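You operate a simulated robot arm through the tools that you are given. There is no shell and no other tool. Be economical: measure what you need, move in short steps, check, and stop when the job is done.

You run a simulated two-armed robot. Do the job below in one go: nothing can be reset, and whatever is moved stays where it is left.

Task
On the planning table top, fold the cloth in half and then in half again.

Only the result counts: the job must be done as asked and must still hold three seconds after the hand-in. Knocking over, shifting, dropping, spilling or breaking anything else fails it. Flat cloth is picked up by pressing the open fingertips on it (5 to 10 N) and closing them slowly along it; thin cloth reads only 2 to 8 mm in the jaws.

Robot
Two 7-joint arms with two-finger parallel grippers on one trunk, on a base that drives. Base frame: it is fixed to the floor where the robot stands at the start and does not move with it; the origin is under the middle of the robot, x ahead of it, y to its left, z up; the surface under the hand at the start is at about z = 800. Readings come in mm, rad, newtons and seconds.
The left shoulder is at the start at [70, 133, 1101], the right one opposite. With the tool pointing down near the work surface each hand reaches from about 180 to 640 mm from the robot's upright axis, wherever it stands, measured 20 degrees to its own side. Places, roughly: planning table top [500, -200, 800]. Payload 1.57 kg a hand.
The TCP of each hand is the grasp point between the finger pads, 30 mm short of the fingertips. In the tool frame z runs along the fingers and y along their closing line. Largest opening 80 mm; finger width 17, thickness 12; the body of the gripper, 40 by 82 mm, starts 80 mm behind the TCP.
Orientation is that of the tool frame in the base frame, as a unit quaternion [x, y, z, w]. With the fingers straight down and closing along the base's y, the tool's x points along the base's -x, its y along +y and its z along -z.

Tools
- The arms move only by the tool arm_command. It takes "left_rows", "right_rows" or both (then of equal length, played together; a hand with none holds still); each is a list of rows, each a list of 7 numbers: the shift along the base's x, y, z in mm, then the turn, a rotation vector about the base's x, y, z in rad, then the finger opening in mm, from 0 to 80. In form: [[x, y, z, wx, wy, wz, grip], ...]. A call has 1 to 10 rows; each row shifts and turns the commanded pose from where the row before left it. A row lasts 0.2 s, in which the tool goes at most 50 mm and 0.15 rad; a call with a longer step from one row to the next is refused whole, and so is a gripper value outside its range. Where a pose cannot be reached the arm comes as near as it can. A force on the tool above 40 N (or 10 N above the force at the start of the call, whichever is more), or a blocked arm, ends the call early, and 0.2 s more pass. Each finger travels about 153 mm/s and halts on what it meets, pressing with about 21 N; the grip force reading is that of the motor and also rises with nothing between the fingers. The clock runs only during rows and for 0.2 s after the last one: add rows that do not move to give the fingers time. It gives the time, the measured TCP pose, the force on the tool (base axes), the opening and the grip force at its end, in the units of the frame above (readings bear some noise), with the torque about the TCP (base axes, N m) and any sound that the robot's microphone picked up, and new pictures: "views" is both (left out), scene, wrist or none (wrist: the cameras of the hands that moved).
- Cameras (640 x 400 px; columns grow to the right, rows downward): "scene" is now at [128.2, 15.6, 1313.1]; the picture's right is [0.19, -0.98, -0.00], its down [-0.72, -0.14, -0.68] and it looks along [0.67, 0.13, -0.73] (base axes); focal length 214 px, centre (320, 200). "left" rides on the left gripper at [72, 7, -122] in its tool frame; the picture's right is [-0.09, 1.00, 0.00], its down [-0.84, -0.08, -0.54] and it looks along [-0.54, -0.05, 0.84] (tool axes); focal length 238 px, centre (320, 200). "right" rides on the right gripper at [72, -7, -122] in its tool frame; the picture's right is [0.09, 1.00, 0.00], its down [-0.84, 0.08, -0.54] and it looks along [-0.54, 0.05, 0.84] (tool axes); focal length 238 px, centre (320, 200). There is no depth. A picture from a camera that has moved, and an enlarged one, comes with that camera's place and axes in the base frame and with its lens.
- move_column(by): slides the trunk up (or, below 0, down) by that many mm; the arms and the scene camera ride with it, the base frame stays. It gives what a move gives, with no picture.
- roll_base(legs): drives the robot by 1 to 6 legs, each [ahead, left, turn to the left] in mm, mm and rad, along the robot's own axes; the way and the turn of a leg run together, so that a leg with both is an arc; at most 1500 mm and 3.142 rad a leg. The arms and the cameras ride along, it lands a little off, and it stops where it bumps. It gives what a move gives, and a new picture of the scene camera.
- aim_head(pan, tilt): turns the head with the scene camera to pan (to the left, within 1.501 rad either way) and tilt (down, from -0.506 to 1.204), counted from straight ahead of the robot. It gives what a move gives, and a new picture of the scene camera.
- close_up(camera, box): a new picture of the part [left, top, right, bottom] of that camera's present view, enlarged. It takes no simulated time.
- sign_off(): hands the job in; it is judged then, once.

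Go step by step. Nothing tells you exact positions but the pictures and the camera data: compare them with the known pose of the tool, close in by small moves and look again before you grip or let go. The budget is 120 turns and 260 pictures, counting those below and the enlarged ones. Unless the task says otherwise, let go and move clear before handing in.

The tools are called by a JSON object that holds its "name" and its "arguments". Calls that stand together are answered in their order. arm_command: Moves the arms, as the interface text tells. Its arguments: {"type":"object","properties":{"left_rows":{"type":"array","items":{"type":"array","items":{"type":"number"}}},"right_rows":{"type":"array","items":{"type":"array","items":{"type":"number"}}},"views":{"type":"string","enum":["both","scene","wrist","none"]}},"required":[]} The other tools are called the same way: move_column (by) slides the trunk up or down; roll_base (legs) drives the base; aim_head (pan, tilt) turns the head that bears the scene camera; close_up (camera, box) takes an enlarged picture of a part of a camera's view; sign_off () hands the job in.

At the start:

```text
time_s: 0.0
left_ee_pos: [555.2, 82.7, 961.8]
left_tool_rot: [0.0, 1.0, 0.0, 0.0]
left_contact_force: [0.7, 0.7, -0.1]
left_wrist_torque: [-0.01, 0.01, -0.01]
left_finger_gap: 80.2
left_finger_force: 0.2
right_ee_pos: [407.6, -353.7, 1019.5]
right_tool_rot: [0.001, 1.0, 0.0, 0.0]
right_contact_force: [-0.1, -0.1, -0.1]
right_wrist_torque: [0.02, 0.01, 0.01]
right_finger_gap: 80.1
right_finger_force: 0.1
trunk travel left (down, up): [-675.0, 265.0]
robot x, y, heading: [-0.4, 0.9, -0.002]
head pan, tilt: [0.195, 0.819]
```

scene: 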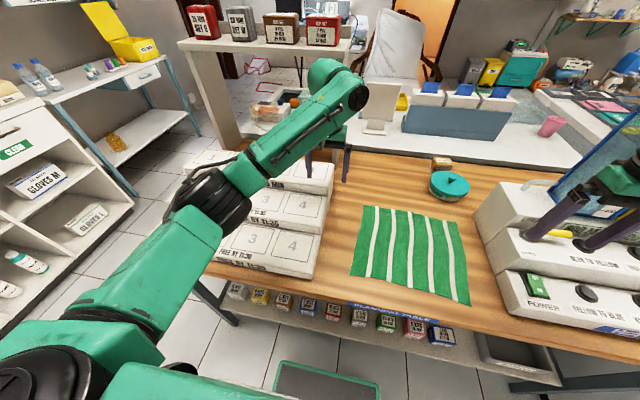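
right: 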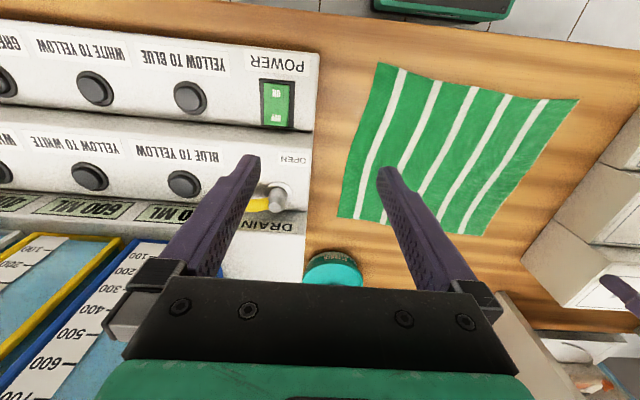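
left: 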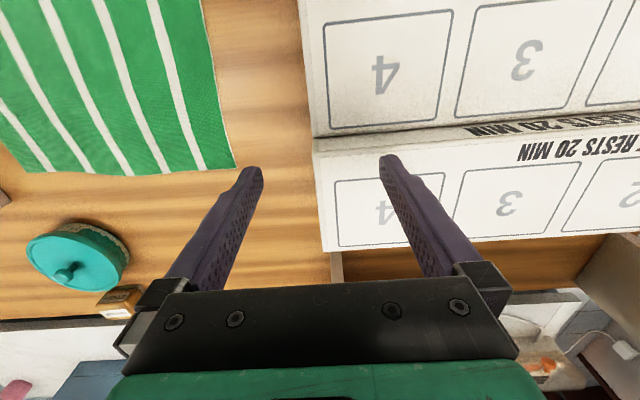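

The striped cloth lies about square to the robot, with corners near (346,-287), (364,-14), (589,-310) and (602,-31). A rack stands to its left and an instrument to its right. I'll first raise the hands and bring them in over the cloth.

{"name": "arm_command", "arguments": {"left_rows": [[0, 0, 40, 0, 0, 0, 80], [0, -10, 40, 0, 0, 0, 80], [-20, -20, 20, 0, 0, 0, 80], [-40, -20, 0, 0, 0, 0, 80], [-40, -10, 0, 0, 0, 0, 80]], "right_rows": [[0, 10, 20, 0, 0, 0, 80], [0, 20, 0, 0, 0, 0, 80], [0, 30, 0, 0, 0, 0, 80], [0, 20, 0, 0, 0, 0, 80], [0, 10, 0, 0, 0, 0, 80]], "views": "both"}}

{"name": "aim_head", "arguments": {"pan": -0.3, "tilt": 0.95}}

```text
time_s: 1.2
left_ee_pos: [453.6, 20.1, 1064.4]
left_tool_rot: [0.0, 1.0, 0.0, 0.0]
left_contact_force: [0.8, 0.9, 0.1]
left_wrist_torque: [-0.01, 0.01, 0.0]
left_finger_gap: 80.0
left_finger_force: 0.0
right_ee_pos: [406.9, -262.4, 1040.4]
right_tool_rot: [0.001, 1.0, -0.001, 0.001]
right_contact_force: [-0.7, -0.2, 1.1]
right_wrist_torque: [-0.01, -0.01, 0.02]
right_finger_gap: 80.0
right_finger_force: 0.1
trunk travel left (down, up): [-675.0, 265.0]
robot x, y, heading: [1.9, 0.8, 0.001]
head pan, tilt: [0.195, 0.819]
camera scene: at [127.2, 15.8, 1313.2], right [0.19, -0.98, 0.0], down [-0.72, -0.14, -0.68], along [0.67, 0.13, -0.73], focal length 214 px, centre (320, 200)
camera right: at [334.7, -269.0, 1161.5], right [-0.09, 1.0, 0.0], down [0.84, 0.08, 0.54], along [0.54, 0.05, -0.84], focal length 238 px, centre (320, 200)
camera left: at [381.1, 26.8, 1184.5], right [0.09, 1.0, 0.0], down [0.84, -0.08, 0.54], along [0.54, -0.05, -0.84], focal length 238 px, centre (320, 200)
```

scene: 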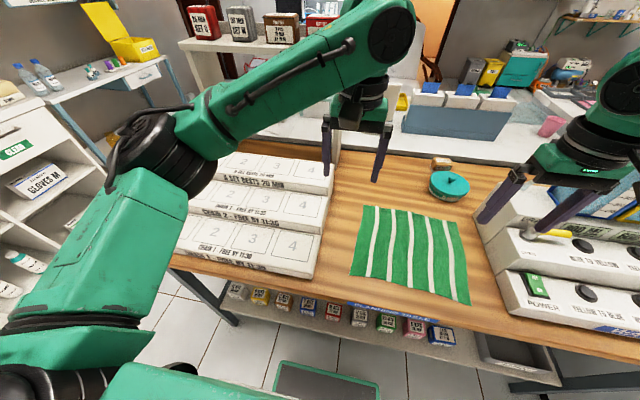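
right: 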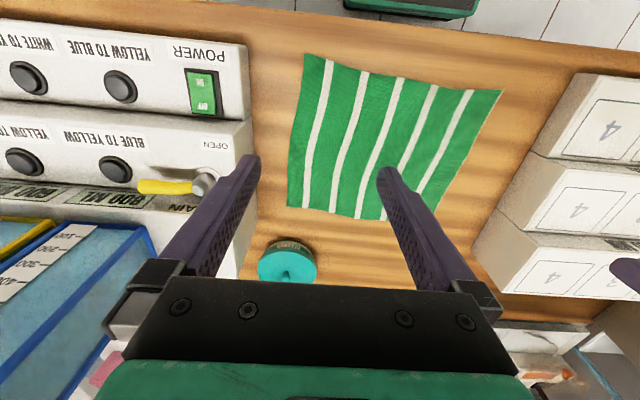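
left: 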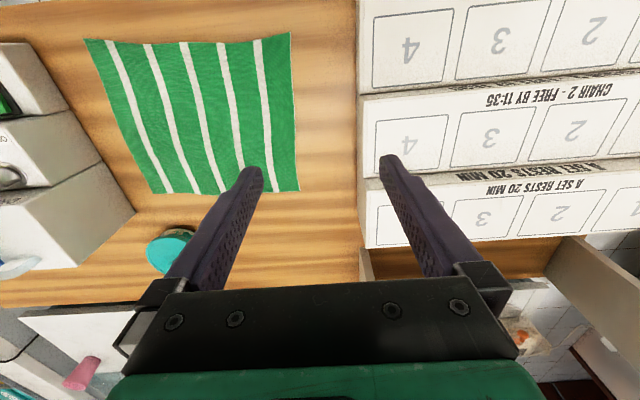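

```text
time_s: 2.1
left_ee_pos: [454.9, 20.2, 1062.2]
left_tool_rot: [0.0, 1.0, 0.001, 0.0]
left_contact_force: [-0.6, 0.5, -0.5]
left_wrist_torque: [0.0, -0.02, -0.03]
left_finger_gap: 80.1
left_finger_force: 0.1
right_ee_pos: [407.3, -262.9, 1039.7]
right_tool_rot: [0.0, 1.0, 0.0, 0.0]
right_contact_force: [0.1, 0.3, -0.4]
right_wrist_torque: [-0.03, 0.01, -0.03]
right_finger_gap: 80.3
right_finger_force: 0.0
trunk travel left (down, up): [-675.0, 265.0]
robot x, y, heading: [-1.8, -0.6, 0.0]
head pan, tilt: [-0.3, 0.949]
camera scene: at [119.4, -21.2, 1303.1], right [-0.29, -0.96, 0.0], down [-0.78, 0.24, -0.58], along [0.56, -0.17, -0.81], focal length 214 px, centre (320, 200)
```

scene: 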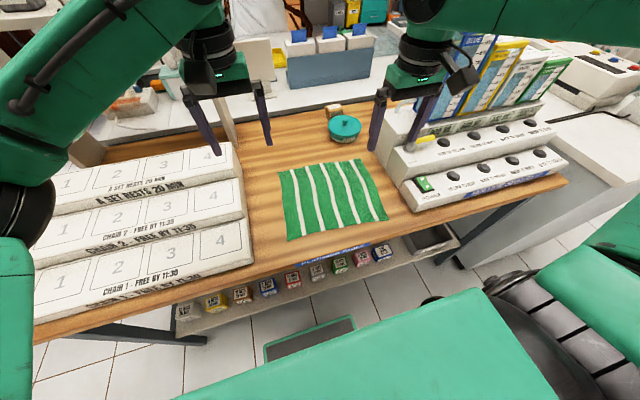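

The cloth is clear and there is room in front of the table. I'll drive a little to the right and ahead so both hands cover the whole cloth.

{"name": "roll_base", "arguments": {"legs": [[0, -130, 0], [60, 0, 0]]}}

```text
time_s: 4.0
left_ee_pos: [509.9, -109.8, 1064.7]
left_tool_rot: [0.003, 1.0, 0.0, 0.0]
left_contact_force: [0.6, 0.9, 0.0]
left_wrist_torque: [0.0, -0.04, 0.0]
left_finger_gap: 80.2
left_finger_force: 0.1
right_ee_pos: [461.8, -393.1, 1041.0]
right_tool_rot: [0.002, 1.0, -0.001, 0.003]
right_contact_force: [-0.3, 0.4, -1.0]
right_wrist_torque: [-0.03, 0.0, 0.0]
right_finger_gap: 80.2
right_finger_force: 0.0
trunk travel left (down, up): [-675.0, 265.0]
robot x, y, heading: [59.5, -126.5, -0.009]
head pan, tilt: [-0.3, 0.949]
camera scene: at [173.5, -150.0, 1303.5], right [-0.3, -0.95, 0.0], down [-0.77, 0.24, -0.58], along [0.56, -0.18, -0.81], focal length 214 px, centre (320, 200)
```

scene: 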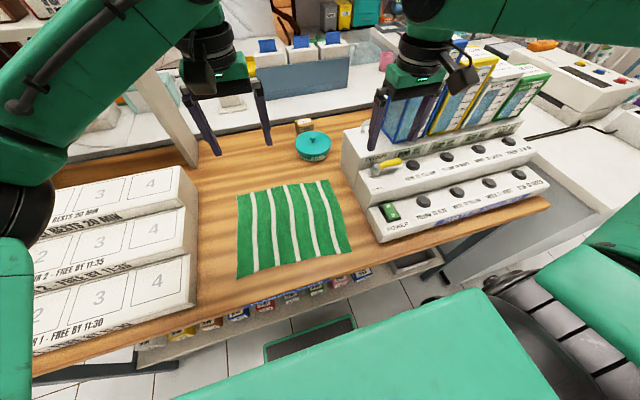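

The base is in place. Next I'll bring both hands above the near corners with the jaws partly closed.

{"name": "arm_command", "arguments": {"left_rows": [[-20, 10, 0, 0, 0, 0, 60], [-25, 10, -10, 0, 0, 0, 40], [-25, 12, -20, 0, 0, 0, 26], [-25, 12, -25, 0, 0, -0.02, 26], [-24, 12, -25, 0, 0, -0.03, 26], [-20, 12, -25, 0, 0, -0.02, 26], [0, 0, 0, 0, 0, 0, 26]], "right_rows": [[0, 20, 0, 0, 0, 0, 80], [-15, 25, 0, 0, 0, 0, 60], [-20, 25, -10, 0, 0, 0, 26], [-25, 25, -25, 0, 0, -0.02, 26], [-25, 25, -25, 0, 0, -0.03, 26], [-20, 14, -25, 0, 0, -0.02, 26], [0, 0, 0, 0, 0, 0, 26]]}}

```text
time_s: 5.6
left_ee_pos: [372.0, -46.0, 960.0]
left_tool_rot: [0.038, 0.999, 0.001, 0.0]
left_contact_force: [0.2, 0.4, -0.3]
left_wrist_torque: [0.02, 0.0, -0.01]
left_finger_gap: 25.8
left_finger_force: 0.0
right_ee_pos: [366.8, -261.1, 959.1]
right_tool_rot: [0.038, 0.999, 0.0, 0.0]
right_contact_force: [0.1, 0.5, 0.3]
right_wrist_torque: [-0.02, 0.01, 0.01]
right_finger_gap: 26.2
right_finger_force: 0.1
right hand out of reach, approached as far as the arm can: row 6
trunk travel left (down, up): [-675.0, 265.0]
robot x, y, heading: [61.3, -131.4, -0.009]
head pan, tilt: [-0.3, 0.949]
camera scene: at [177.1, -152.2, 1303.0], right [-0.3, -0.95, 0.0], down [-0.78, 0.25, -0.58], along [0.55, -0.17, -0.81], focal length 214 px, centre (320, 200)
camera right: at [295.3, -262.2, 1080.6], right [-0.02, 1.0, 0.0], down [0.84, 0.01, 0.54], along [0.54, 0.01, -0.84], focal length 238 px, centre (320, 200)
camera left: at [300.4, -33.8, 1081.6], right [0.17, 0.99, 0.0], down [0.83, -0.14, 0.54], along [0.53, -0.09, -0.84], focal length 238 px, centre (320, 200)
```

scene: 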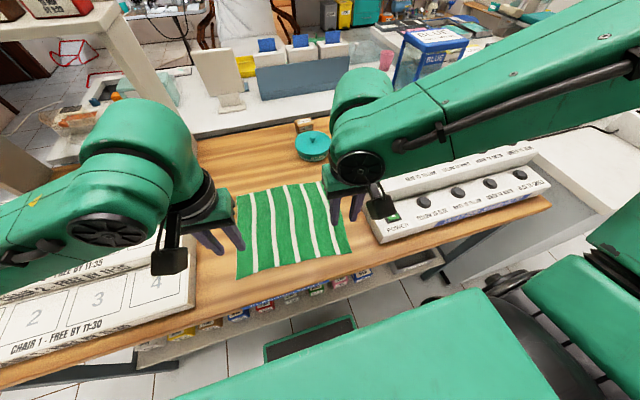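
right: 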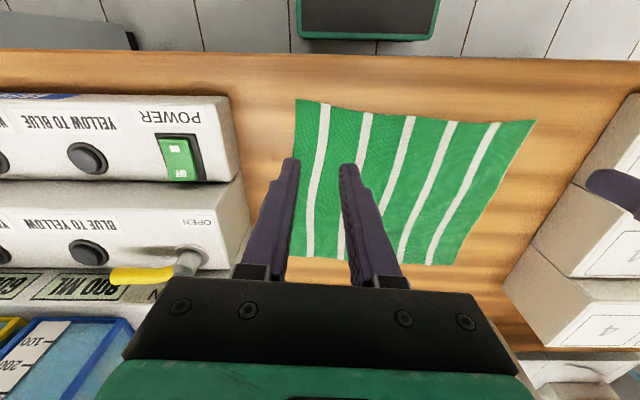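
left: 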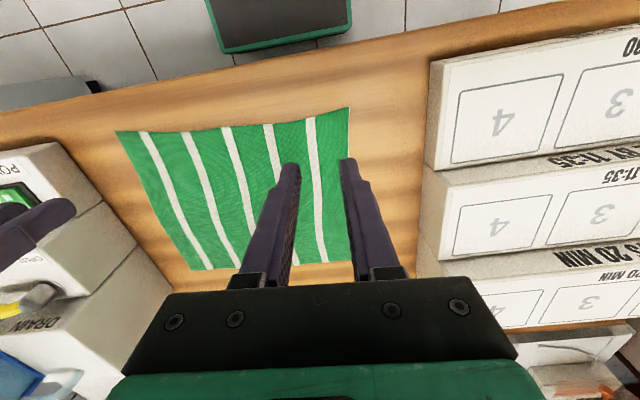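

Both hands hover over the near corners and the corner estimates are consistent. I'll lower them to just above the cloth.

{"name": "arm_command", "arguments": {"left_rows": [[0, 0, -30, 0, 0, 0, 26], [-2, 0, -30, 0, 0, 0, 26], [-1, 0, -25, 0, 0, 0, 26], [0, 0, -13, 0, 0, 0, 26], [0, 0, 0, 0, 0, 0, 26]], "right_rows": [[0, 1, -30, 0, 0, 0, 26], [-2, 1, -30, 0, 0, 0, 26], [-4, 1, -25, 0, 0, 0, 26], [-4, 1, -13, 0, 0, 0, 26], [0, 0, 0, 0, 0, 0, 26]]}}

```text
time_s: 6.8
left_ee_pos: [367.0, -51.0, 921.2]
left_tool_rot: [0.038, 0.999, -0.001, -0.001]
left_contact_force: [-0.1, 0.0, -0.3]
left_wrist_torque: [-0.03, 0.03, 0.01]
left_finger_gap: 25.9
left_finger_force: 0.2
left hand out of reach, approached as far as the arm can: row 1, 2, 3
right_ee_pos: [387.4, -250.1, 894.7]
right_tool_rot: [0.038, 0.999, 0.0, 0.0]
right_contact_force: [0.2, 0.7, -0.3]
right_wrist_torque: [0.01, 0.04, 0.01]
right_finger_gap: 25.9
right_finger_force: 0.1
right hand out of reach, approached as far as the arm can: row 1, 2, 3, 4
trunk travel left (down, up): [-675.0, 265.0]
robot x, y, heading: [57.4, -131.9, -0.004]
head pan, tilt: [-0.3, 0.949]
camera scene: at [176.9, -149.1, 1303.1], right [-0.3, -0.95, 0.0], down [-0.78, 0.24, -0.58], along [0.55, -0.18, -0.81], focal length 214 px, centre (320, 200)
camera right: at [313.7, -253.1, 1016.2], right [-0.02, 1.0, 0.0], down [0.84, 0.01, 0.54], along [0.54, 0.01, -0.84], focal length 238 px, centre (320, 200)
camera left: at [294.9, -39.5, 1042.0], right [0.17, 0.99, 0.0], down [0.83, -0.14, 0.54], along [0.53, -0.09, -0.84], focal length 238 px, centre (320, 200)
```

scene: 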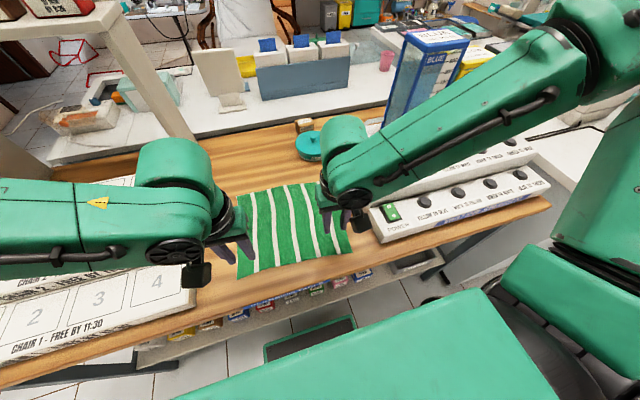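
right: 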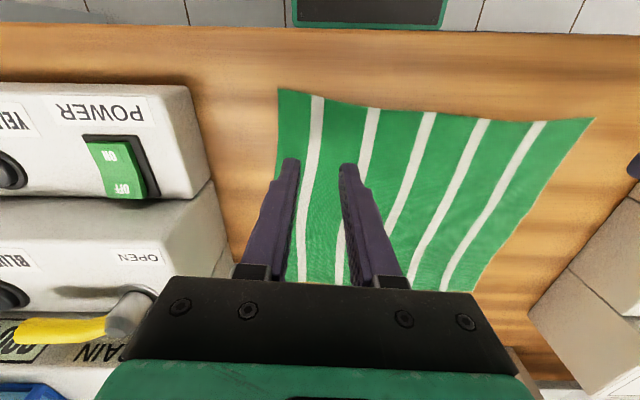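
left: 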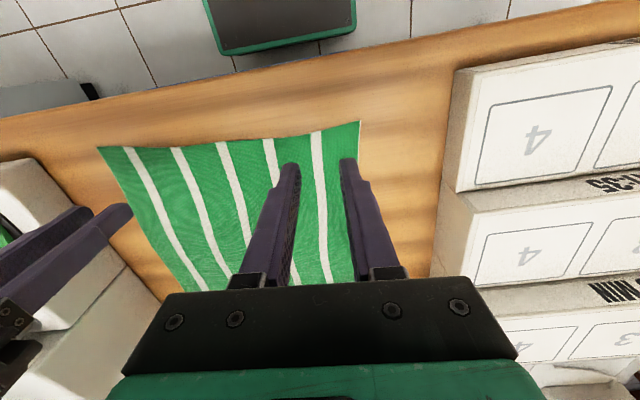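

Both arms ran into a reach limit on this path, so I'll go forward, descend there, and then come back toward the edge.

{"name": "arm_command", "arguments": {"left_rows": [[30, 0, 0, 0, 0, 0, 26], [40, 0, 0, 0, 0, 0, 26], [0, 5, -35, 0, 0, 0, 26], [0, 5, -30, 0, 0, 0, 26], [-20, 0, 0, 0, 0, 0, 26], [-25, 0, 0, 0, 0, 0, 26], [-24, 0, 0, 0, 0, 0, 26], [0, 0, 0, 0, 0, 0, 26]], "right_rows": [[30, 0, 0, 0, 0, 0, 26], [40, 0, 0, 0, 0, 0, 26], [0, -3, -25, 0, 0, 0, 26], [0, -3, -20, 0, 0, 0, 26], [-30, -2, 0, 0, 0, 0, 26], [-35, -1, 0, 0, 0, 0, 26], [-35, 0, 0, 0, 0, 0, 26], [0, 0, 0, 0, 0, 0, 26]], "views": "none"}}

```text
time_s: 8.6
left_ee_pos: [378.2, -41.8, 854.4]
left_tool_rot: [0.038, 0.999, -0.001, 0.0]
left_contact_force: [-0.3, 0.8, 0.0]
left_wrist_torque: [0.03, -0.05, 0.0]
left_finger_gap: 26.0
left_finger_force: 0.0
left hand out of reach, approached as far as the arm can: row 7
right_ee_pos: [391.5, -263.9, 851.6]
right_tool_rot: [0.039, 0.999, 0.0, 0.0]
right_contact_force: [0.5, 0.0, -0.4]
right_wrist_torque: [-0.02, 0.02, 0.01]
right_finger_gap: 26.1
right_finger_force: 0.0
right hand out of reach, approached as far as the arm can: row 7
trunk travel left (down, up): [-675.0, 265.0]
robot x, y, heading: [58.1, -130.0, -0.005]
head pan, tilt: [-0.3, 0.949]
```

The hands came close but fall slightly short of the edge. Backing the base about 45 mm gives the reach I need at both the near and far edges.

{"name": "roll_base", "arguments": {"legs": [[-45, 0, 0]]}}

{"name": "arm_command", "arguments": {"left_rows": [[0, 0, 0, 0, 0, 0, 26]], "right_rows": [[0, 0, 0, 0, 0, 0, 26]], "views": "wrist"}}

```text
time_s: 9.5
left_ee_pos: [337.9, -41.8, 854.1]
left_tool_rot: [0.038, 0.999, 0.0, -0.001]
left_contact_force: [-0.1, -0.3, -0.8]
left_wrist_torque: [-0.01, 0.02, 0.02]
left_finger_gap: 25.9
left_finger_force: 0.1
right_ee_pos: [350.0, -261.9, 850.4]
right_tool_rot: [0.037, 0.999, 0.0, -0.001]
right_contact_force: [0.2, 0.3, 0.0]
right_wrist_torque: [0.02, 0.01, 0.0]
right_finger_gap: 26.0
right_finger_force: 0.1
trunk travel left (down, up): [-675.0, 265.0]
robot x, y, heading: [15.7, -128.8, -0.007]
head pan, tilt: [-0.3, 0.949]
camera scene: at [136.1, -150.1, 1302.8], right [-0.3, -0.95, 0.0], down [-0.78, 0.24, -0.58], along [0.55, -0.18, -0.81], focal length 214 px, centre (320, 200)
```

scene: 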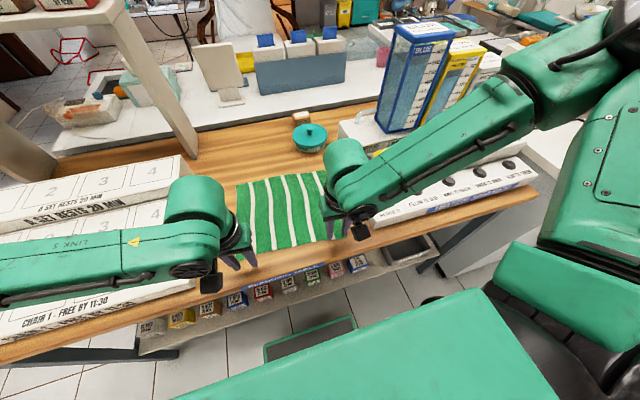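

```text
time_s: 9.9
left_ee_pos: [335.5, -42.9, 853.7]
left_tool_rot: [0.038, 0.999, 0.001, -0.002]
left_contact_force: [-0.3, -0.1, -0.9]
left_wrist_torque: [0.01, 0.05, -0.01]
left_finger_gap: 26.0
left_finger_force: 0.0
right_ee_pos: [349.6, -261.1, 849.5]
right_tool_rot: [0.038, 0.999, 0.0, -0.001]
right_contact_force: [-0.8, 0.4, -0.9]
right_wrist_torque: [-0.02, 0.02, -0.02]
right_finger_gap: 25.8
right_finger_force: 0.0
trunk travel left (down, up): [-675.0, 265.0]
robot x, y, heading: [14.0, -128.6, -0.003]
head pan, tilt: [-0.3, 0.949]
camera right: at [277.0, -263.2, 971.9], right [-0.02, 1.0, 0.0], down [0.84, 0.01, 0.54], along [0.54, 0.01, -0.84], focal length 238 px, centre (320, 200)
camera left: at [264.8, -30.5, 975.9], right [0.17, 0.99, 0.0], down [0.83, -0.14, 0.54], along [0.53, -0.09, -0.84], focal length 238 px, centre (320, 200)
```

right: 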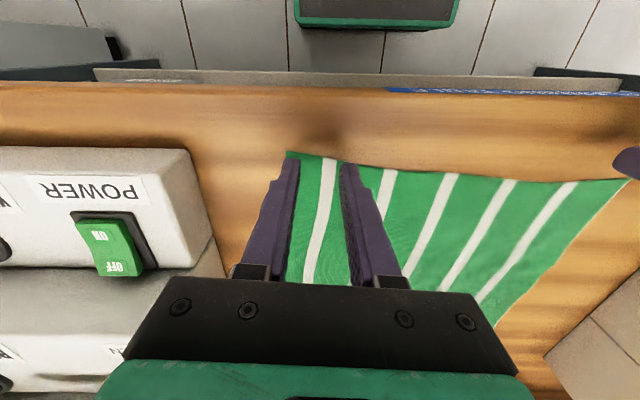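
left: 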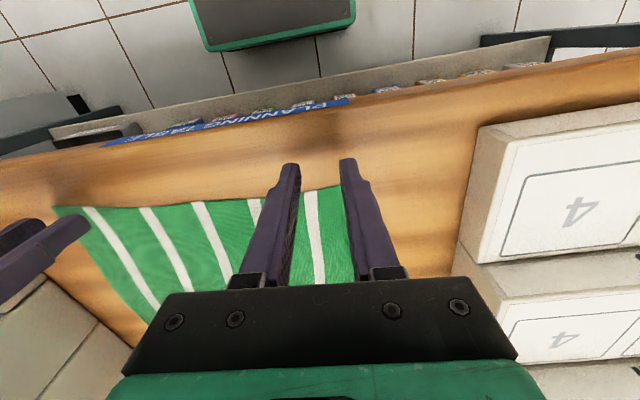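

I'll place both hands exactly over the near edge and lower them gently to contact.

{"name": "arm_command", "arguments": {"left_rows": [[18, 1, 0, 0, 0, 0, 26], [17, 1, 0, 0, 0, 0, 26], [0, 0, -8, 0, 0, 0, 26], [0, 0, -8, 0, 0, 0, 26], [0, 0, -4, 0, 0, 0, 26], [0, 0, 0, 0, 0, 0, 26]], "right_rows": [[4, 1, 0, 0, 0, 0, 26], [3, 1, 0, 0, 0, 0, 26], [0, 0, -6, 0, 0, 0, 26], [0, 0, -6, 0, 0, 0, 26], [0, 0, -4, 0, 0, 0, 26], [0, 0, 0, 0, 0, 0, 26]], "views": "wrist"}}

```text
time_s: 11.3
left_ee_pos: [369.6, -38.8, 835.2]
left_tool_rot: [0.038, 0.999, -0.001, -0.001]
left_contact_force: [0.3, -0.5, 0.2]
left_wrist_torque: [0.02, 0.0, -0.02]
left_finger_gap: 25.9
left_finger_force: 0.0
right_ee_pos: [355.4, -259.2, 834.9]
right_tool_rot: [0.038, 0.999, 0.0, 0.0]
right_contact_force: [-0.1, 0.5, 0.2]
right_wrist_torque: [-0.03, -0.02, 0.02]
right_finger_gap: 26.1
right_finger_force: 0.1
trunk travel left (down, up): [-675.0, 265.0]
robot x, y, heading: [15.0, -128.8, -0.006]
head pan, tilt: [-0.3, 0.949]
camera right: at [282.9, -261.5, 955.7], right [-0.02, 1.0, 0.0], down [0.84, 0.01, 0.54], along [0.54, 0.01, -0.84], focal length 238 px, centre (320, 200)
camera left: at [297.8, -27.7, 956.4], right [0.17, 0.99, 0.0], down [0.83, -0.14, 0.54], along [0.53, -0.09, -0.84], focal length 238 px, centre (320, 200)
```

right: 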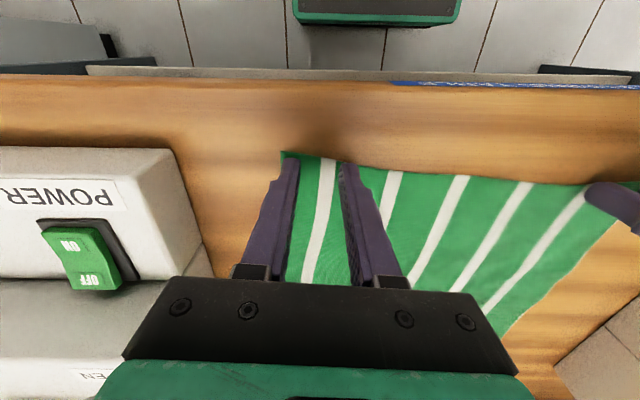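
left: 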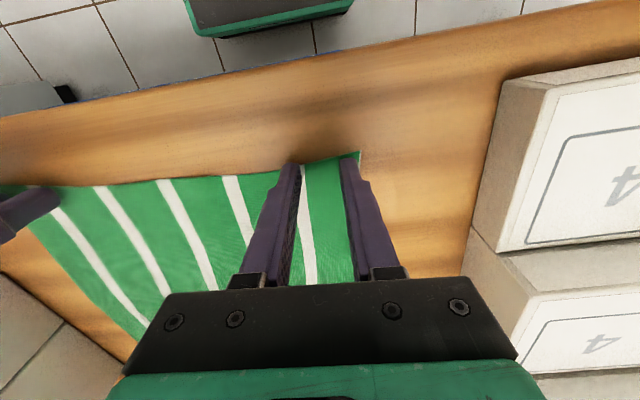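

The tips sit right at the edge, inside each corner. Now I'll press down carefully.

{"name": "arm_command", "arguments": {"left_rows": [[3, 0, -2, 0, 0, 0, 26], [0, 0, -2, 0, 0, 0, 26], [0, 0, -1, 0, 0, 0, 26], [0, 0, 0, 0, 0, 0, 26]], "right_rows": [[1, 0, -2, 0, 0, 0, 26], [0, 0, -2, 0, 0, 0, 26], [0, 0, -1, 0, 0, 0, 26], [0, 0, 0, 0, 0, 0, 26]], "views": "none"}}

```text
time_s: 12.3
left_ee_pos: [371.5, -39.5, 832.7]
left_tool_rot: [0.037, 0.999, 0.0, 0.002]
left_contact_force: [0.9, -0.5, 0.8]
left_wrist_torque: [-0.02, -0.01, -0.02]
left_finger_gap: 25.8
left_finger_force: 0.2
right_ee_pos: [355.4, -258.8, 829.5]
right_tool_rot: [0.037, 0.999, 0.0, 0.003]
right_contact_force: [1.8, -1.7, 29.0]
right_wrist_torque: [-0.15, -0.05, 0.0]
right_finger_gap: 26.1
right_finger_force: 0.0
trunk travel left (down, up): [-675.0, 265.0]
robot x, y, heading: [14.9, -128.8, -0.006]
head pan, tilt: [-0.3, 0.949]
```

{"name": "arm_command", "arguments": {"left_rows": [[0, 0, -1, 0, 0, 0, 26], [0, 0, 0, 0, 0, 0, 26]], "right_rows": [[0, 0, 0.7, 0, 0, 0, 26], [0, 0, 0, 0, 0, 0, 26]], "views": "none"}}

```text
time_s: 12.9
left_ee_pos: [372.5, -39.7, 831.3]
left_tool_rot: [0.037, 0.999, -0.001, 0.003]
left_contact_force: [-2.3, 2.2, 21.2]
left_wrist_torque: [0.21, 0.05, 0.01]
left_finger_gap: 25.8
left_finger_force: 0.1
right_ee_pos: [353.5, -258.7, 832.3]
right_tool_rot: [0.037, 0.999, 0.0, 0.003]
right_contact_force: [3.8, 0.1, 15.0]
right_wrist_torque: [0.01, -0.14, 0.0]
right_finger_gap: 26.0
right_finger_force: 0.1
trunk travel left (down, up): [-675.0, 265.0]
robot x, y, heading: [16.3, -125.9, -0.003]
head pan, tilt: [-0.3, 0.949]
```

Both hands press a bit harder than wanted, so I'll ease them off slightly.

{"name": "arm_command", "arguments": {"left_rows": [[0, 0, 0.5, 0, 0, 0, 26], [0, 0, 0, 0, 0, 0, 26]], "right_rows": [[0, 0, 0.3, 0, 0, 0, 26], [0, 0, 0, 0, 0, 0, 26]], "views": "none"}}

```text
time_s: 13.5
left_ee_pos: [371.2, -38.9, 831.2]
left_tool_rot: [0.038, 0.999, 0.0, 0.003]
left_contact_force: [-0.8, 1.7, 25.2]
left_wrist_torque: [0.13, 0.02, 0.0]
left_finger_gap: 25.8
left_finger_force: 0.1
right_ee_pos: [353.9, -260.2, 831.5]
right_tool_rot: [0.038, 0.999, 0.0, -0.001]
right_contact_force: [0.0, 1.7, 1.8]
right_wrist_torque: [0.01, 0.01, 0.02]
right_finger_gap: 26.0
right_finger_force: 0.0
trunk travel left (down, up): [-675.0, 265.0]
robot x, y, heading: [11.6, -126.1, -0.004]
head pan, tilt: [-0.3, 0.949]
```

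{"name": "arm_command", "arguments": {"left_rows": [[0, 0, 0.6, 0, 0, 0, 26], [0, 0, 0, 0, 0, 0, 26]], "right_rows": [[0, 0, -0.2, 0, 0, 0, 26], [0, 0, 0, 0, 0, 0, 26]], "views": "none"}}

```text
time_s: 14.1
left_ee_pos: [372.3, -38.5, 831.6]
left_tool_rot: [0.037, 0.999, 0.0, 0.002]
left_contact_force: [-1.6, 4.0, 22.5]
left_wrist_torque: [0.1, 0.06, -0.04]
left_finger_gap: 26.0
left_finger_force: 0.0
right_ee_pos: [354.4, -260.1, 831.1]
right_tool_rot: [0.038, 0.999, 0.001, 0.002]
right_contact_force: [0.1, 0.2, -1.1]
right_wrist_torque: [0.01, -0.01, 0.01]
right_finger_gap: 25.9
right_finger_force: 0.0
trunk travel left (down, up): [-675.0, 265.0]
robot x, y, heading: [12.7, -132.6, -0.006]
head pan, tilt: [-0.3, 0.949]
```

{"name": "arm_command", "arguments": {"left_rows": [[0, 0, 0.7, 0, 0, 0, 26], [0, 0, 0, 0, 0, 0, 26]], "right_rows": [[0, 0, -0.5, 0, 0, 0, 26], [0, 0, 0, 0, 0, 0, 26]], "views": "none"}}

```text
time_s: 14.7
left_ee_pos: [372.9, -38.1, 831.2]
left_tool_rot: [0.037, 0.999, -0.001, 0.0]
left_contact_force: [0.6, 0.5, 6.6]
left_wrist_torque: [0.01, -0.05, 0.02]
left_finger_gap: 25.9
left_finger_force: 0.1
right_ee_pos: [354.7, -258.3, 831.5]
right_tool_rot: [0.038, 0.999, 0.001, 0.002]
right_contact_force: [-3.5, -1.2, 12.2]
right_wrist_torque: [-0.05, 0.09, -0.03]
right_finger_gap: 25.8
right_finger_force: 0.0
trunk travel left (down, up): [-675.0, 265.0]
robot x, y, heading: [14.0, -127.4, -0.006]
head pan, tilt: [-0.3, 0.949]
```

The press forces are about right now. I'll close slowly along the cloth.

{"name": "arm_command", "arguments": {"left_rows": [[0, 0, 0, 0, 0, 0, 22], [0, 0, 0, 0, 0, 0, 18], [0, 0, 0, 0, 0, 0, 14], [0, 0, 0, 0, 0, 0, 10], [0, 0, 0, 0, 0, 0, 6], [0, 0, 0, 0, 0, 0, 3], [0, 0, 0, 0, 0, 0, 0], [0, 0, 0, 0, 0, 0, 0]], "right_rows": [[0, 0, 0, 0, 0, 0, 22], [0, 0, 0, 0, 0, 0, 18], [0, 0, 0, 0, 0, 0, 14], [0, 0, 0, 0, 0, 0, 10], [0, 0, 0, 0, 0, 0, 6], [0, 0, 0, 0, 0, 0, 3], [0, 0, 0, 0, 0, 0, 0], [0, 0, 0, 0, 0, 0, 0]], "views": "wrist"}}

```text
time_s: 16.5
left_ee_pos: [373.0, -39.2, 831.3]
left_tool_rot: [0.039, 0.999, -0.001, 0.001]
left_contact_force: [-0.4, -14.8, 2.2]
left_wrist_torque: [-0.42, 0.05, -0.06]
left_finger_gap: 2.4
left_finger_force: 20.5
right_ee_pos: [354.9, -259.7, 832.3]
right_tool_rot: [0.037, 0.999, 0.0, 0.002]
right_contact_force: [1.1, 12.2, 14.2]
right_wrist_torque: [0.32, -0.05, 0.1]
right_finger_gap: 2.1
right_finger_force: 21.0
trunk travel left (down, up): [-675.0, 265.0]
robot x, y, heading: [16.4, -127.8, -0.004]
head pan, tilt: [-0.3, 0.949]
camera right: at [282.3, -260.8, 952.2], right [-0.02, 1.0, 0.0], down [0.84, 0.01, 0.54], along [0.54, 0.01, -0.84], focal length 238 px, centre (320, 200)
camera left: at [300.3, -27.8, 953.4], right [0.17, 0.99, 0.0], down [0.83, -0.14, 0.54], along [0.54, -0.09, -0.84], focal length 238 px, centre (320, 200)
```

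right: 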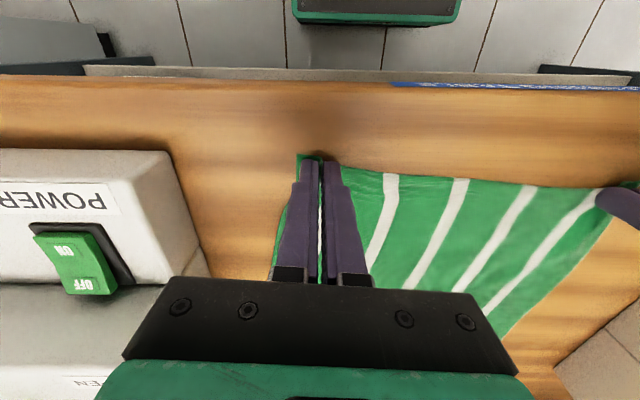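
left: 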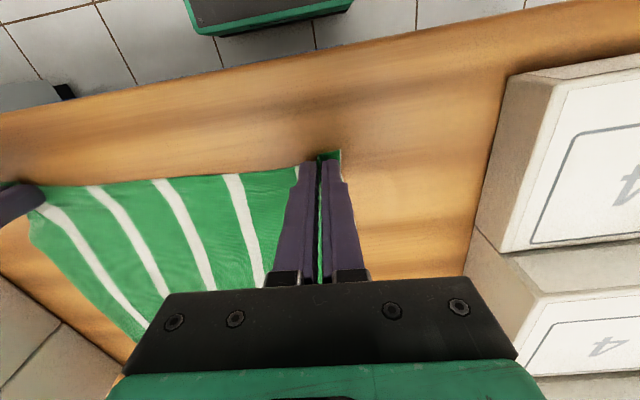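

Both hands hold a pleat (about 2 mm) and the cloth is tight between them. I'll lift a little, ease inward, and look.

{"name": "arm_command", "arguments": {"left_rows": [[0, -4, 5, 0, 0, 0, 0], [0, -3, 10, 0, 0, 0, 0], [5, 0, 15, 0, 0, 0, 0], [10, 0, 15, 0, 0, 0, 0], [0, 0, 0, 0, 0, 0, 0]], "right_rows": [[0, 4, 5, 0, 0, 0, 0], [0, 3, 10, 0, 0, 0, 0], [5, 0, 15, 0, 0, 0, 0], [10, 0, 15, 0, 0, 0, 0], [0, 0, 0, 0, 0, 0, 0]]}}

```text
time_s: 17.7
left_ee_pos: [387.0, -45.7, 876.6]
left_tool_rot: [0.038, 0.999, 0.0, 0.0]
left_contact_force: [-0.4, -0.6, -0.4]
left_wrist_torque: [-0.02, -0.01, 0.02]
left_finger_gap: 1.9
left_finger_force: 20.9
right_ee_pos: [369.6, -252.2, 876.1]
right_tool_rot: [0.038, 0.999, 0.0, 0.0]
right_contact_force: [0.0, 0.1, 0.0]
right_wrist_torque: [0.0, -0.05, 0.02]
right_finger_gap: 2.1
right_finger_force: 20.9
trunk travel left (down, up): [-675.0, 265.0]
robot x, y, heading: [17.4, -129.1, -0.007]
head pan, tilt: [-0.3, 0.949]
camera scene: at [133.2, -150.2, 1303.1], right [-0.3, -0.95, 0.0], down [-0.78, 0.24, -0.58], along [0.56, -0.18, -0.81], focal length 214 px, centre (320, 200)
camera right: at [298.3, -254.5, 997.0], right [-0.02, 1.0, 0.0], down [0.84, 0.01, 0.54], along [0.54, 0.01, -0.84], focal length 238 px, centre (320, 200)
camera left: at [315.0, -33.5, 998.1], right [0.17, 0.99, 0.0], down [0.83, -0.14, 0.54], along [0.53, -0.09, -0.84], focal length 238 px, centre (320, 200)
```

scene: 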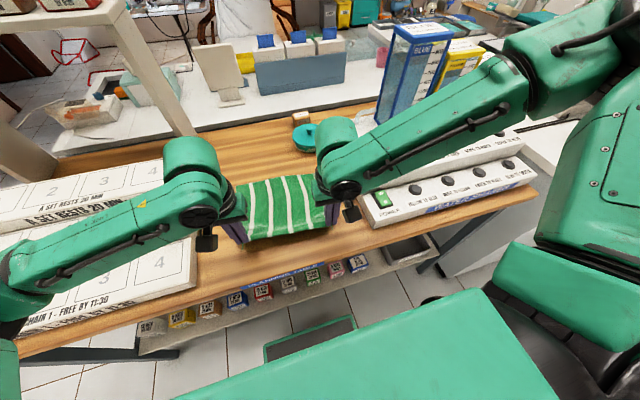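
right: 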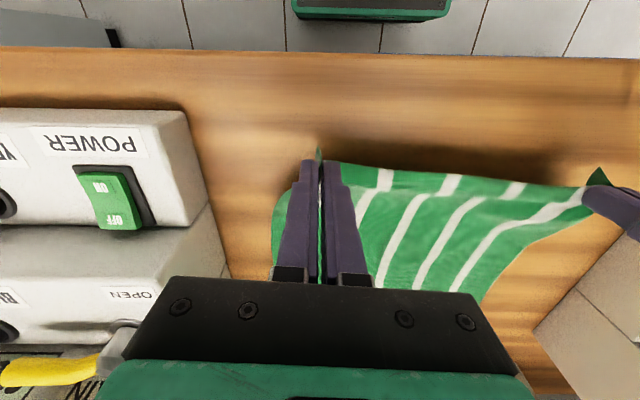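
left: 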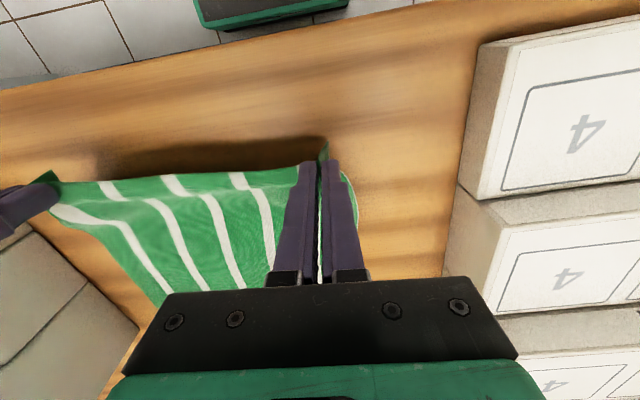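

Both pleats hold firmly. I'll raise the edge toward the middle, tilting the hands so the edge starts to turn over, then drive forward for reach.

{"name": "arm_command", "arguments": {"left_rows": [[8, 0, 15, 0, 0, 0, 0], [8, 0, 15, 0, 0, 0, 0], [8, 0, 15, 0, 0.1, 0, 0], [8, 0, 12, 0, 0.1, 0, 0], [8, 0, 8, 0, 0.1, 0, 0], [5, 0, 5, 0, 0.1, 0, 0], [0, 0, 0, 0, 0, 0, 0]], "right_rows": [[8, 0, 15, 0, 0, 0, 0], [8, 0, 15, 0, 0, 0, 0], [8, 0, 15, 0, 0.1, 0, 0], [8, 0, 12, 0, 0.1, 0, 0], [8, 0, 8, 0, 0.1, 0, 0], [5, 0, 5, 0, 0.1, 0, 0], [0, 0, 0, 0, 0, 0, 0]], "views": "scene"}}

{"name": "roll_base", "arguments": {"legs": [[40, 0, 0], [35, 0, 0]]}}

```text
time_s: 19.3
left_ee_pos: [434.2, -46.2, 947.0]
left_tool_rot: [0.037, 0.979, -0.007, -0.199]
left_contact_force: [-0.4, -0.2, -0.9]
left_wrist_torque: [0.01, 0.0, 0.0]
left_finger_gap: 1.9
left_finger_force: 20.5
right_ee_pos: [416.1, -251.8, 946.5]
right_tool_rot: [0.037, 0.979, -0.008, -0.199]
right_contact_force: [0.3, 0.5, 0.2]
right_wrist_torque: [-0.01, -0.03, 0.0]
right_finger_gap: 2.4
right_finger_force: 20.4
trunk travel left (down, up): [-675.0, 265.0]
robot x, y, heading: [15.2, -126.7, -0.01]
head pan, tilt: [-0.3, 0.949]
camera scene: at [132.5, -149.8, 1303.2], right [-0.3, -0.95, 0.0], down [-0.78, 0.24, -0.58], along [0.56, -0.18, -0.81], focal length 214 px, centre (320, 200)
```

scene: 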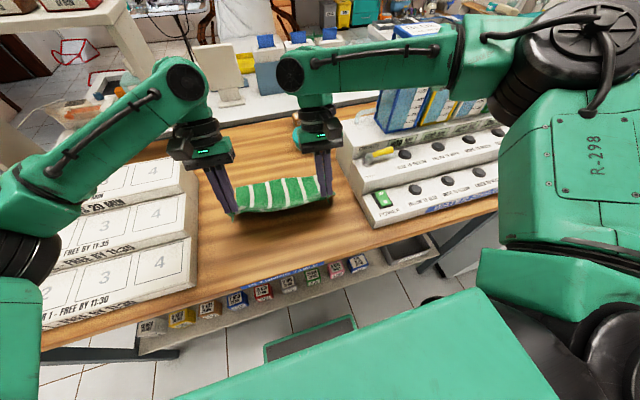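

```text
time_s: 20.6
left_ee_pos: [505.4, -46.9, 948.7]
left_tool_rot: [0.037, 0.98, -0.007, -0.196]
left_contact_force: [-0.3, -0.3, 0.0]
left_wrist_torque: [0.0, -0.03, -0.03]
left_finger_gap: 2.2
left_finger_force: 20.8
right_ee_pos: [488.4, -252.3, 948.6]
right_tool_rot: [0.037, 0.98, -0.008, -0.196]
right_contact_force: [0.2, 0.6, -0.1]
right_wrist_torque: [-0.01, -0.09, -0.03]
right_finger_gap: 1.9
right_finger_force: 20.5
trunk travel left (down, up): [-675.0, 265.0]
robot x, y, heading: [94.7, -127.3, -0.003]
head pan, tilt: [-0.3, 0.949]
camera scene: at [203.6, -150.7, 1303.8], right [-0.3, -0.95, 0.0], down [-0.77, 0.25, -0.59], along [0.56, -0.18, -0.81], focal length 214 px, centre (320, 200)
```

scene: 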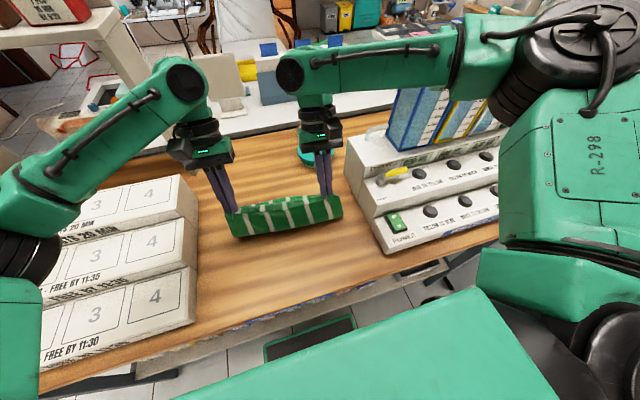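

The near edge is now up above the fold line. I'll carry it forward and down toward the far edge.

{"name": "arm_command", "arguments": {"left_rows": [[24, -1, -8, 0, 0.1, 0, 0], [24, -2, -14, 0, 0.1, 0, 0], [18, -2, -18, 0, 0.1, 0, 0], [14, -2, -20, 0, 0, 0, 0], [10, -2, -18, 0, 0, 0, 0], [0, 0, 0, 0, 0, 0, 0]], "right_rows": [[24, -4, -8, 0, 0.1, 0, 0], [24, -4, -14, 0, 0.1, 0, 0], [18, -4, -18, 0, 0.1, 0, 0], [14, -4, -20, 0, 0, 0, 0], [10, -4, -18, 0, 0, 0, 0], [0, 0, 0, 0, 0, 0, 0]]}}

```text
time_s: 22.0
left_ee_pos: [552.8, -53.1, 894.5]
left_tool_rot: [0.035, 0.939, -0.013, -0.343]
left_contact_force: [-0.2, 0.1, 0.2]
left_wrist_torque: [-0.01, 0.03, 0.01]
left_finger_gap: 0.1
left_finger_force: 20.9
left hand out of reach, approached as far as the arm can: row 3, 4, 5
right_ee_pos: [481.0, -334.5, 901.9]
right_tool_rot: [0.037, 0.939, -0.012, -0.341]
right_contact_force: [-0.7, -0.3, 0.4]
right_wrist_torque: [-0.03, -0.01, 0.06]
right_finger_gap: 2.0
right_finger_force: 20.9
right hand out of reach, approached as far as the arm can: row 1, 2, 3, 4, 5
trunk travel left (down, up): [-675.0, 265.0]
robot x, y, heading: [90.4, -127.1, -0.004]
head pan, tilt: [-0.3, 0.949]
camera scene: at [209.3, -150.6, 1303.1], right [-0.3, -0.95, 0.0], down [-0.78, 0.25, -0.58], along [0.56, -0.18, -0.81], focal length 214 px, centre (320, 200)
camera right: at [503.8, -335.0, 1039.9], right [-0.01, 1.0, 0.01], down [0.99, 0.01, -0.12], along [-0.12, 0.01, -0.99], focal length 238 px, centre (320, 200)
camera left: at [575.9, -41.7, 1033.0], right [0.13, 0.99, -0.11], down [0.98, -0.14, -0.12], along [-0.13, -0.09, -0.99], focal length 238 px, centre (320, 200)
```

scene: 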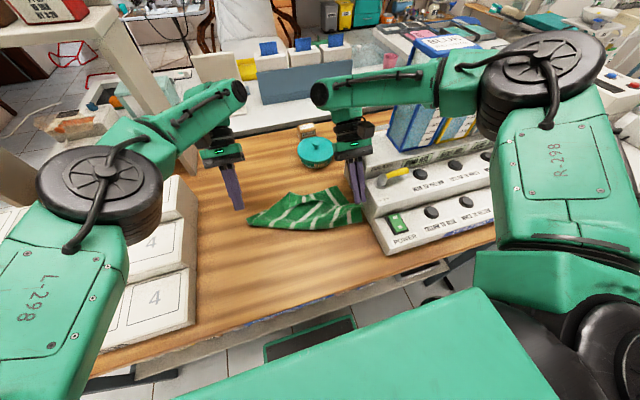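
right: 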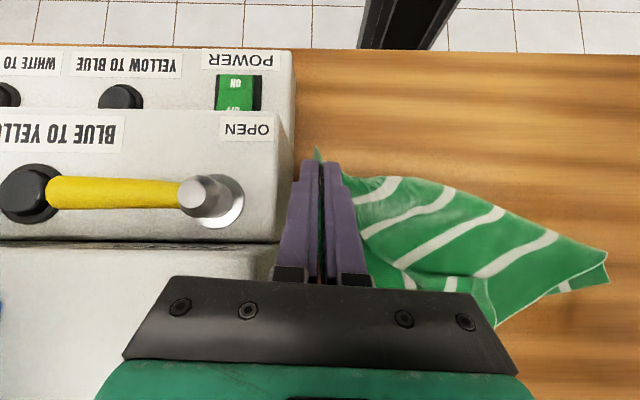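
left: 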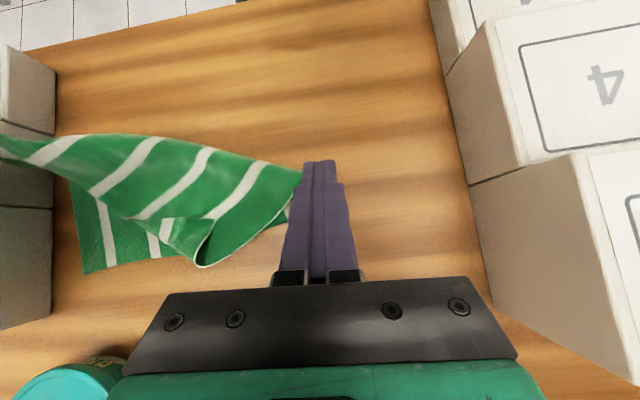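

The tilt pushed the right arm out of its reach. It swung aside, and the cloth was pulled out of the left hand. I'll raise and straighten both hands, keeping the right grip, so I can lay the cloth flat again.

{"name": "arm_command", "arguments": {"left_rows": [[0, 0, 30, 0, 0, 0, 20], [0, 0, 30, 0, -0.1, 0, 20], [0, 0, 20, 0, -0.1, 0, 20], [-10, 5, 10, 0, -0.1, 0, 20], [-10, 5, 0, 0, -0.1, 0, 20], [-10, 0, 0, 0, -0.1, 0, 20], [-10, 0, 0, 0, -0.1, 0, 20], [-10, 0, 0, 0, -0.1, 0, 20]], "right_rows": [[0, 3, 15, 0, 0, 0, 0], [0, 10, 15, 0, -0.1, 0, 0], [0, 12, 5, 0, -0.1, 0, 0], [0, 12, 0, 0, -0.1, 0, 0], [-5, 12, 0, 0, -0.1, 0, 0], [-5, 12, 0, 0, -0.1, 0, 0], [-10, 10, 0, 0, -0.1, 0, 0], [-10, 5, 0, 0, -0.1, 0, 0]], "views": "both"}}

```text
time_s: 23.8
left_ee_pos: [504.4, -42.6, 985.6]
left_tool_rot: [0.037, 0.999, 0.001, 0.003]
left_contact_force: [0.5, 0.1, 0.0]
left_wrist_torque: [-0.01, -0.01, -0.01]
left_finger_gap: 20.0
left_finger_force: 0.0
right_ee_pos: [447.8, -255.8, 935.5]
right_tool_rot: [0.039, 0.999, 0.0, 0.001]
right_contact_force: [0.1, 0.4, -0.1]
right_wrist_torque: [-0.03, -0.05, -0.02]
right_finger_gap: 2.1
right_finger_force: 21.5
trunk travel left (down, up): [-675.0, 265.0]
robot x, y, heading: [91.3, -126.0, -0.003]
head pan, tilt: [-0.3, 0.949]
camera scene: at [207.2, -150.3, 1303.3], right [-0.3, -0.95, 0.0], down [-0.77, 0.25, -0.58], along [0.56, -0.18, -0.81], focal length 214 px, centre (320, 200)
camera right: at [374.7, -257.7, 1056.9], right [-0.02, 1.0, 0.0], down [0.84, 0.01, 0.54], along [0.54, 0.01, -0.84], focal length 238 px, centre (320, 200)
camera left: at [431.6, -30.4, 1106.3], right [0.17, 0.99, 0.0], down [0.83, -0.14, 0.55], along [0.54, -0.09, -0.84], focal length 238 px, centre (320, 200)
```

scene: 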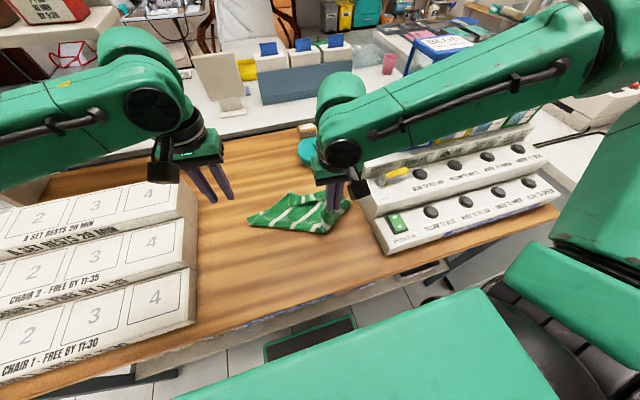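
right: 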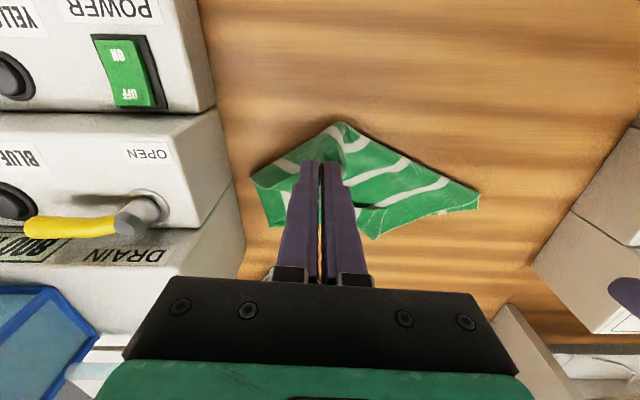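
left: 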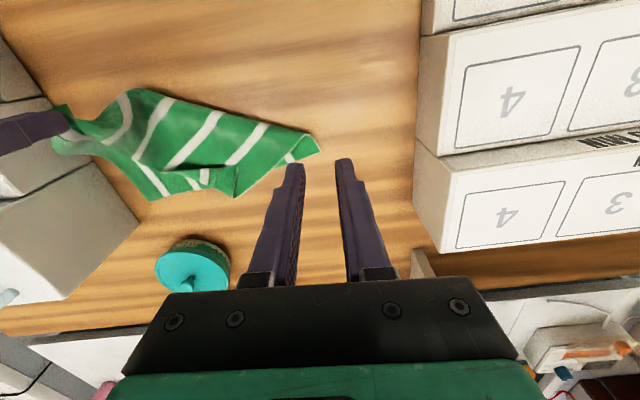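

{"name": "close_up", "arguments": {"camera": "left", "box": [20, 60, 360, 270]}}

{"name": "close_up", "arguments": {"camera": "scene", "box": [220, 150, 380, 250]}}

```text
1.88 times, centred on (190, 165) of left
camera zoom: at [431.6, -30.4, 1106.3], right [0.17, 0.99, 0.0], down [0.83, -0.14, 0.55], along [0.54, -0.09, -0.84], focal length 449 px, centre (565, 266)
```

zoom: 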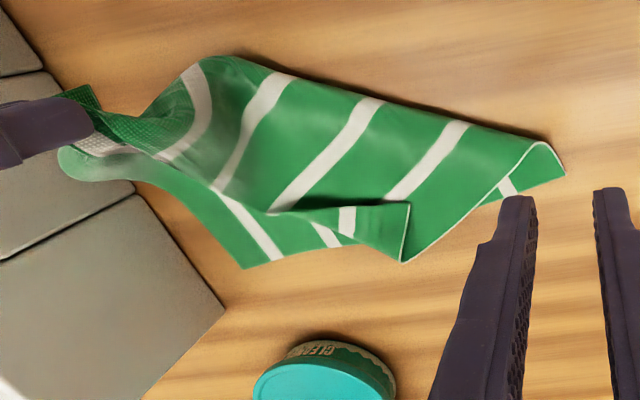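

```text
4.00 times, centred on (300, 200) of scene
camera zoom: at [207.2, -150.3, 1303.3], right [-0.3, -0.95, 0.0], down [-0.77, 0.25, -0.58], along [0.56, -0.18, -0.81], focal length 858 px, centre (400, 200)
```

zoom: 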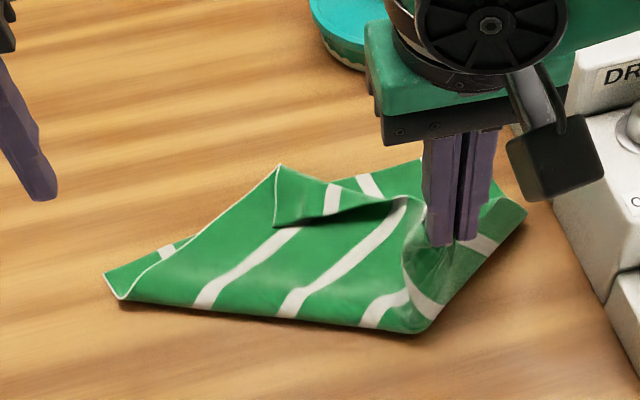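

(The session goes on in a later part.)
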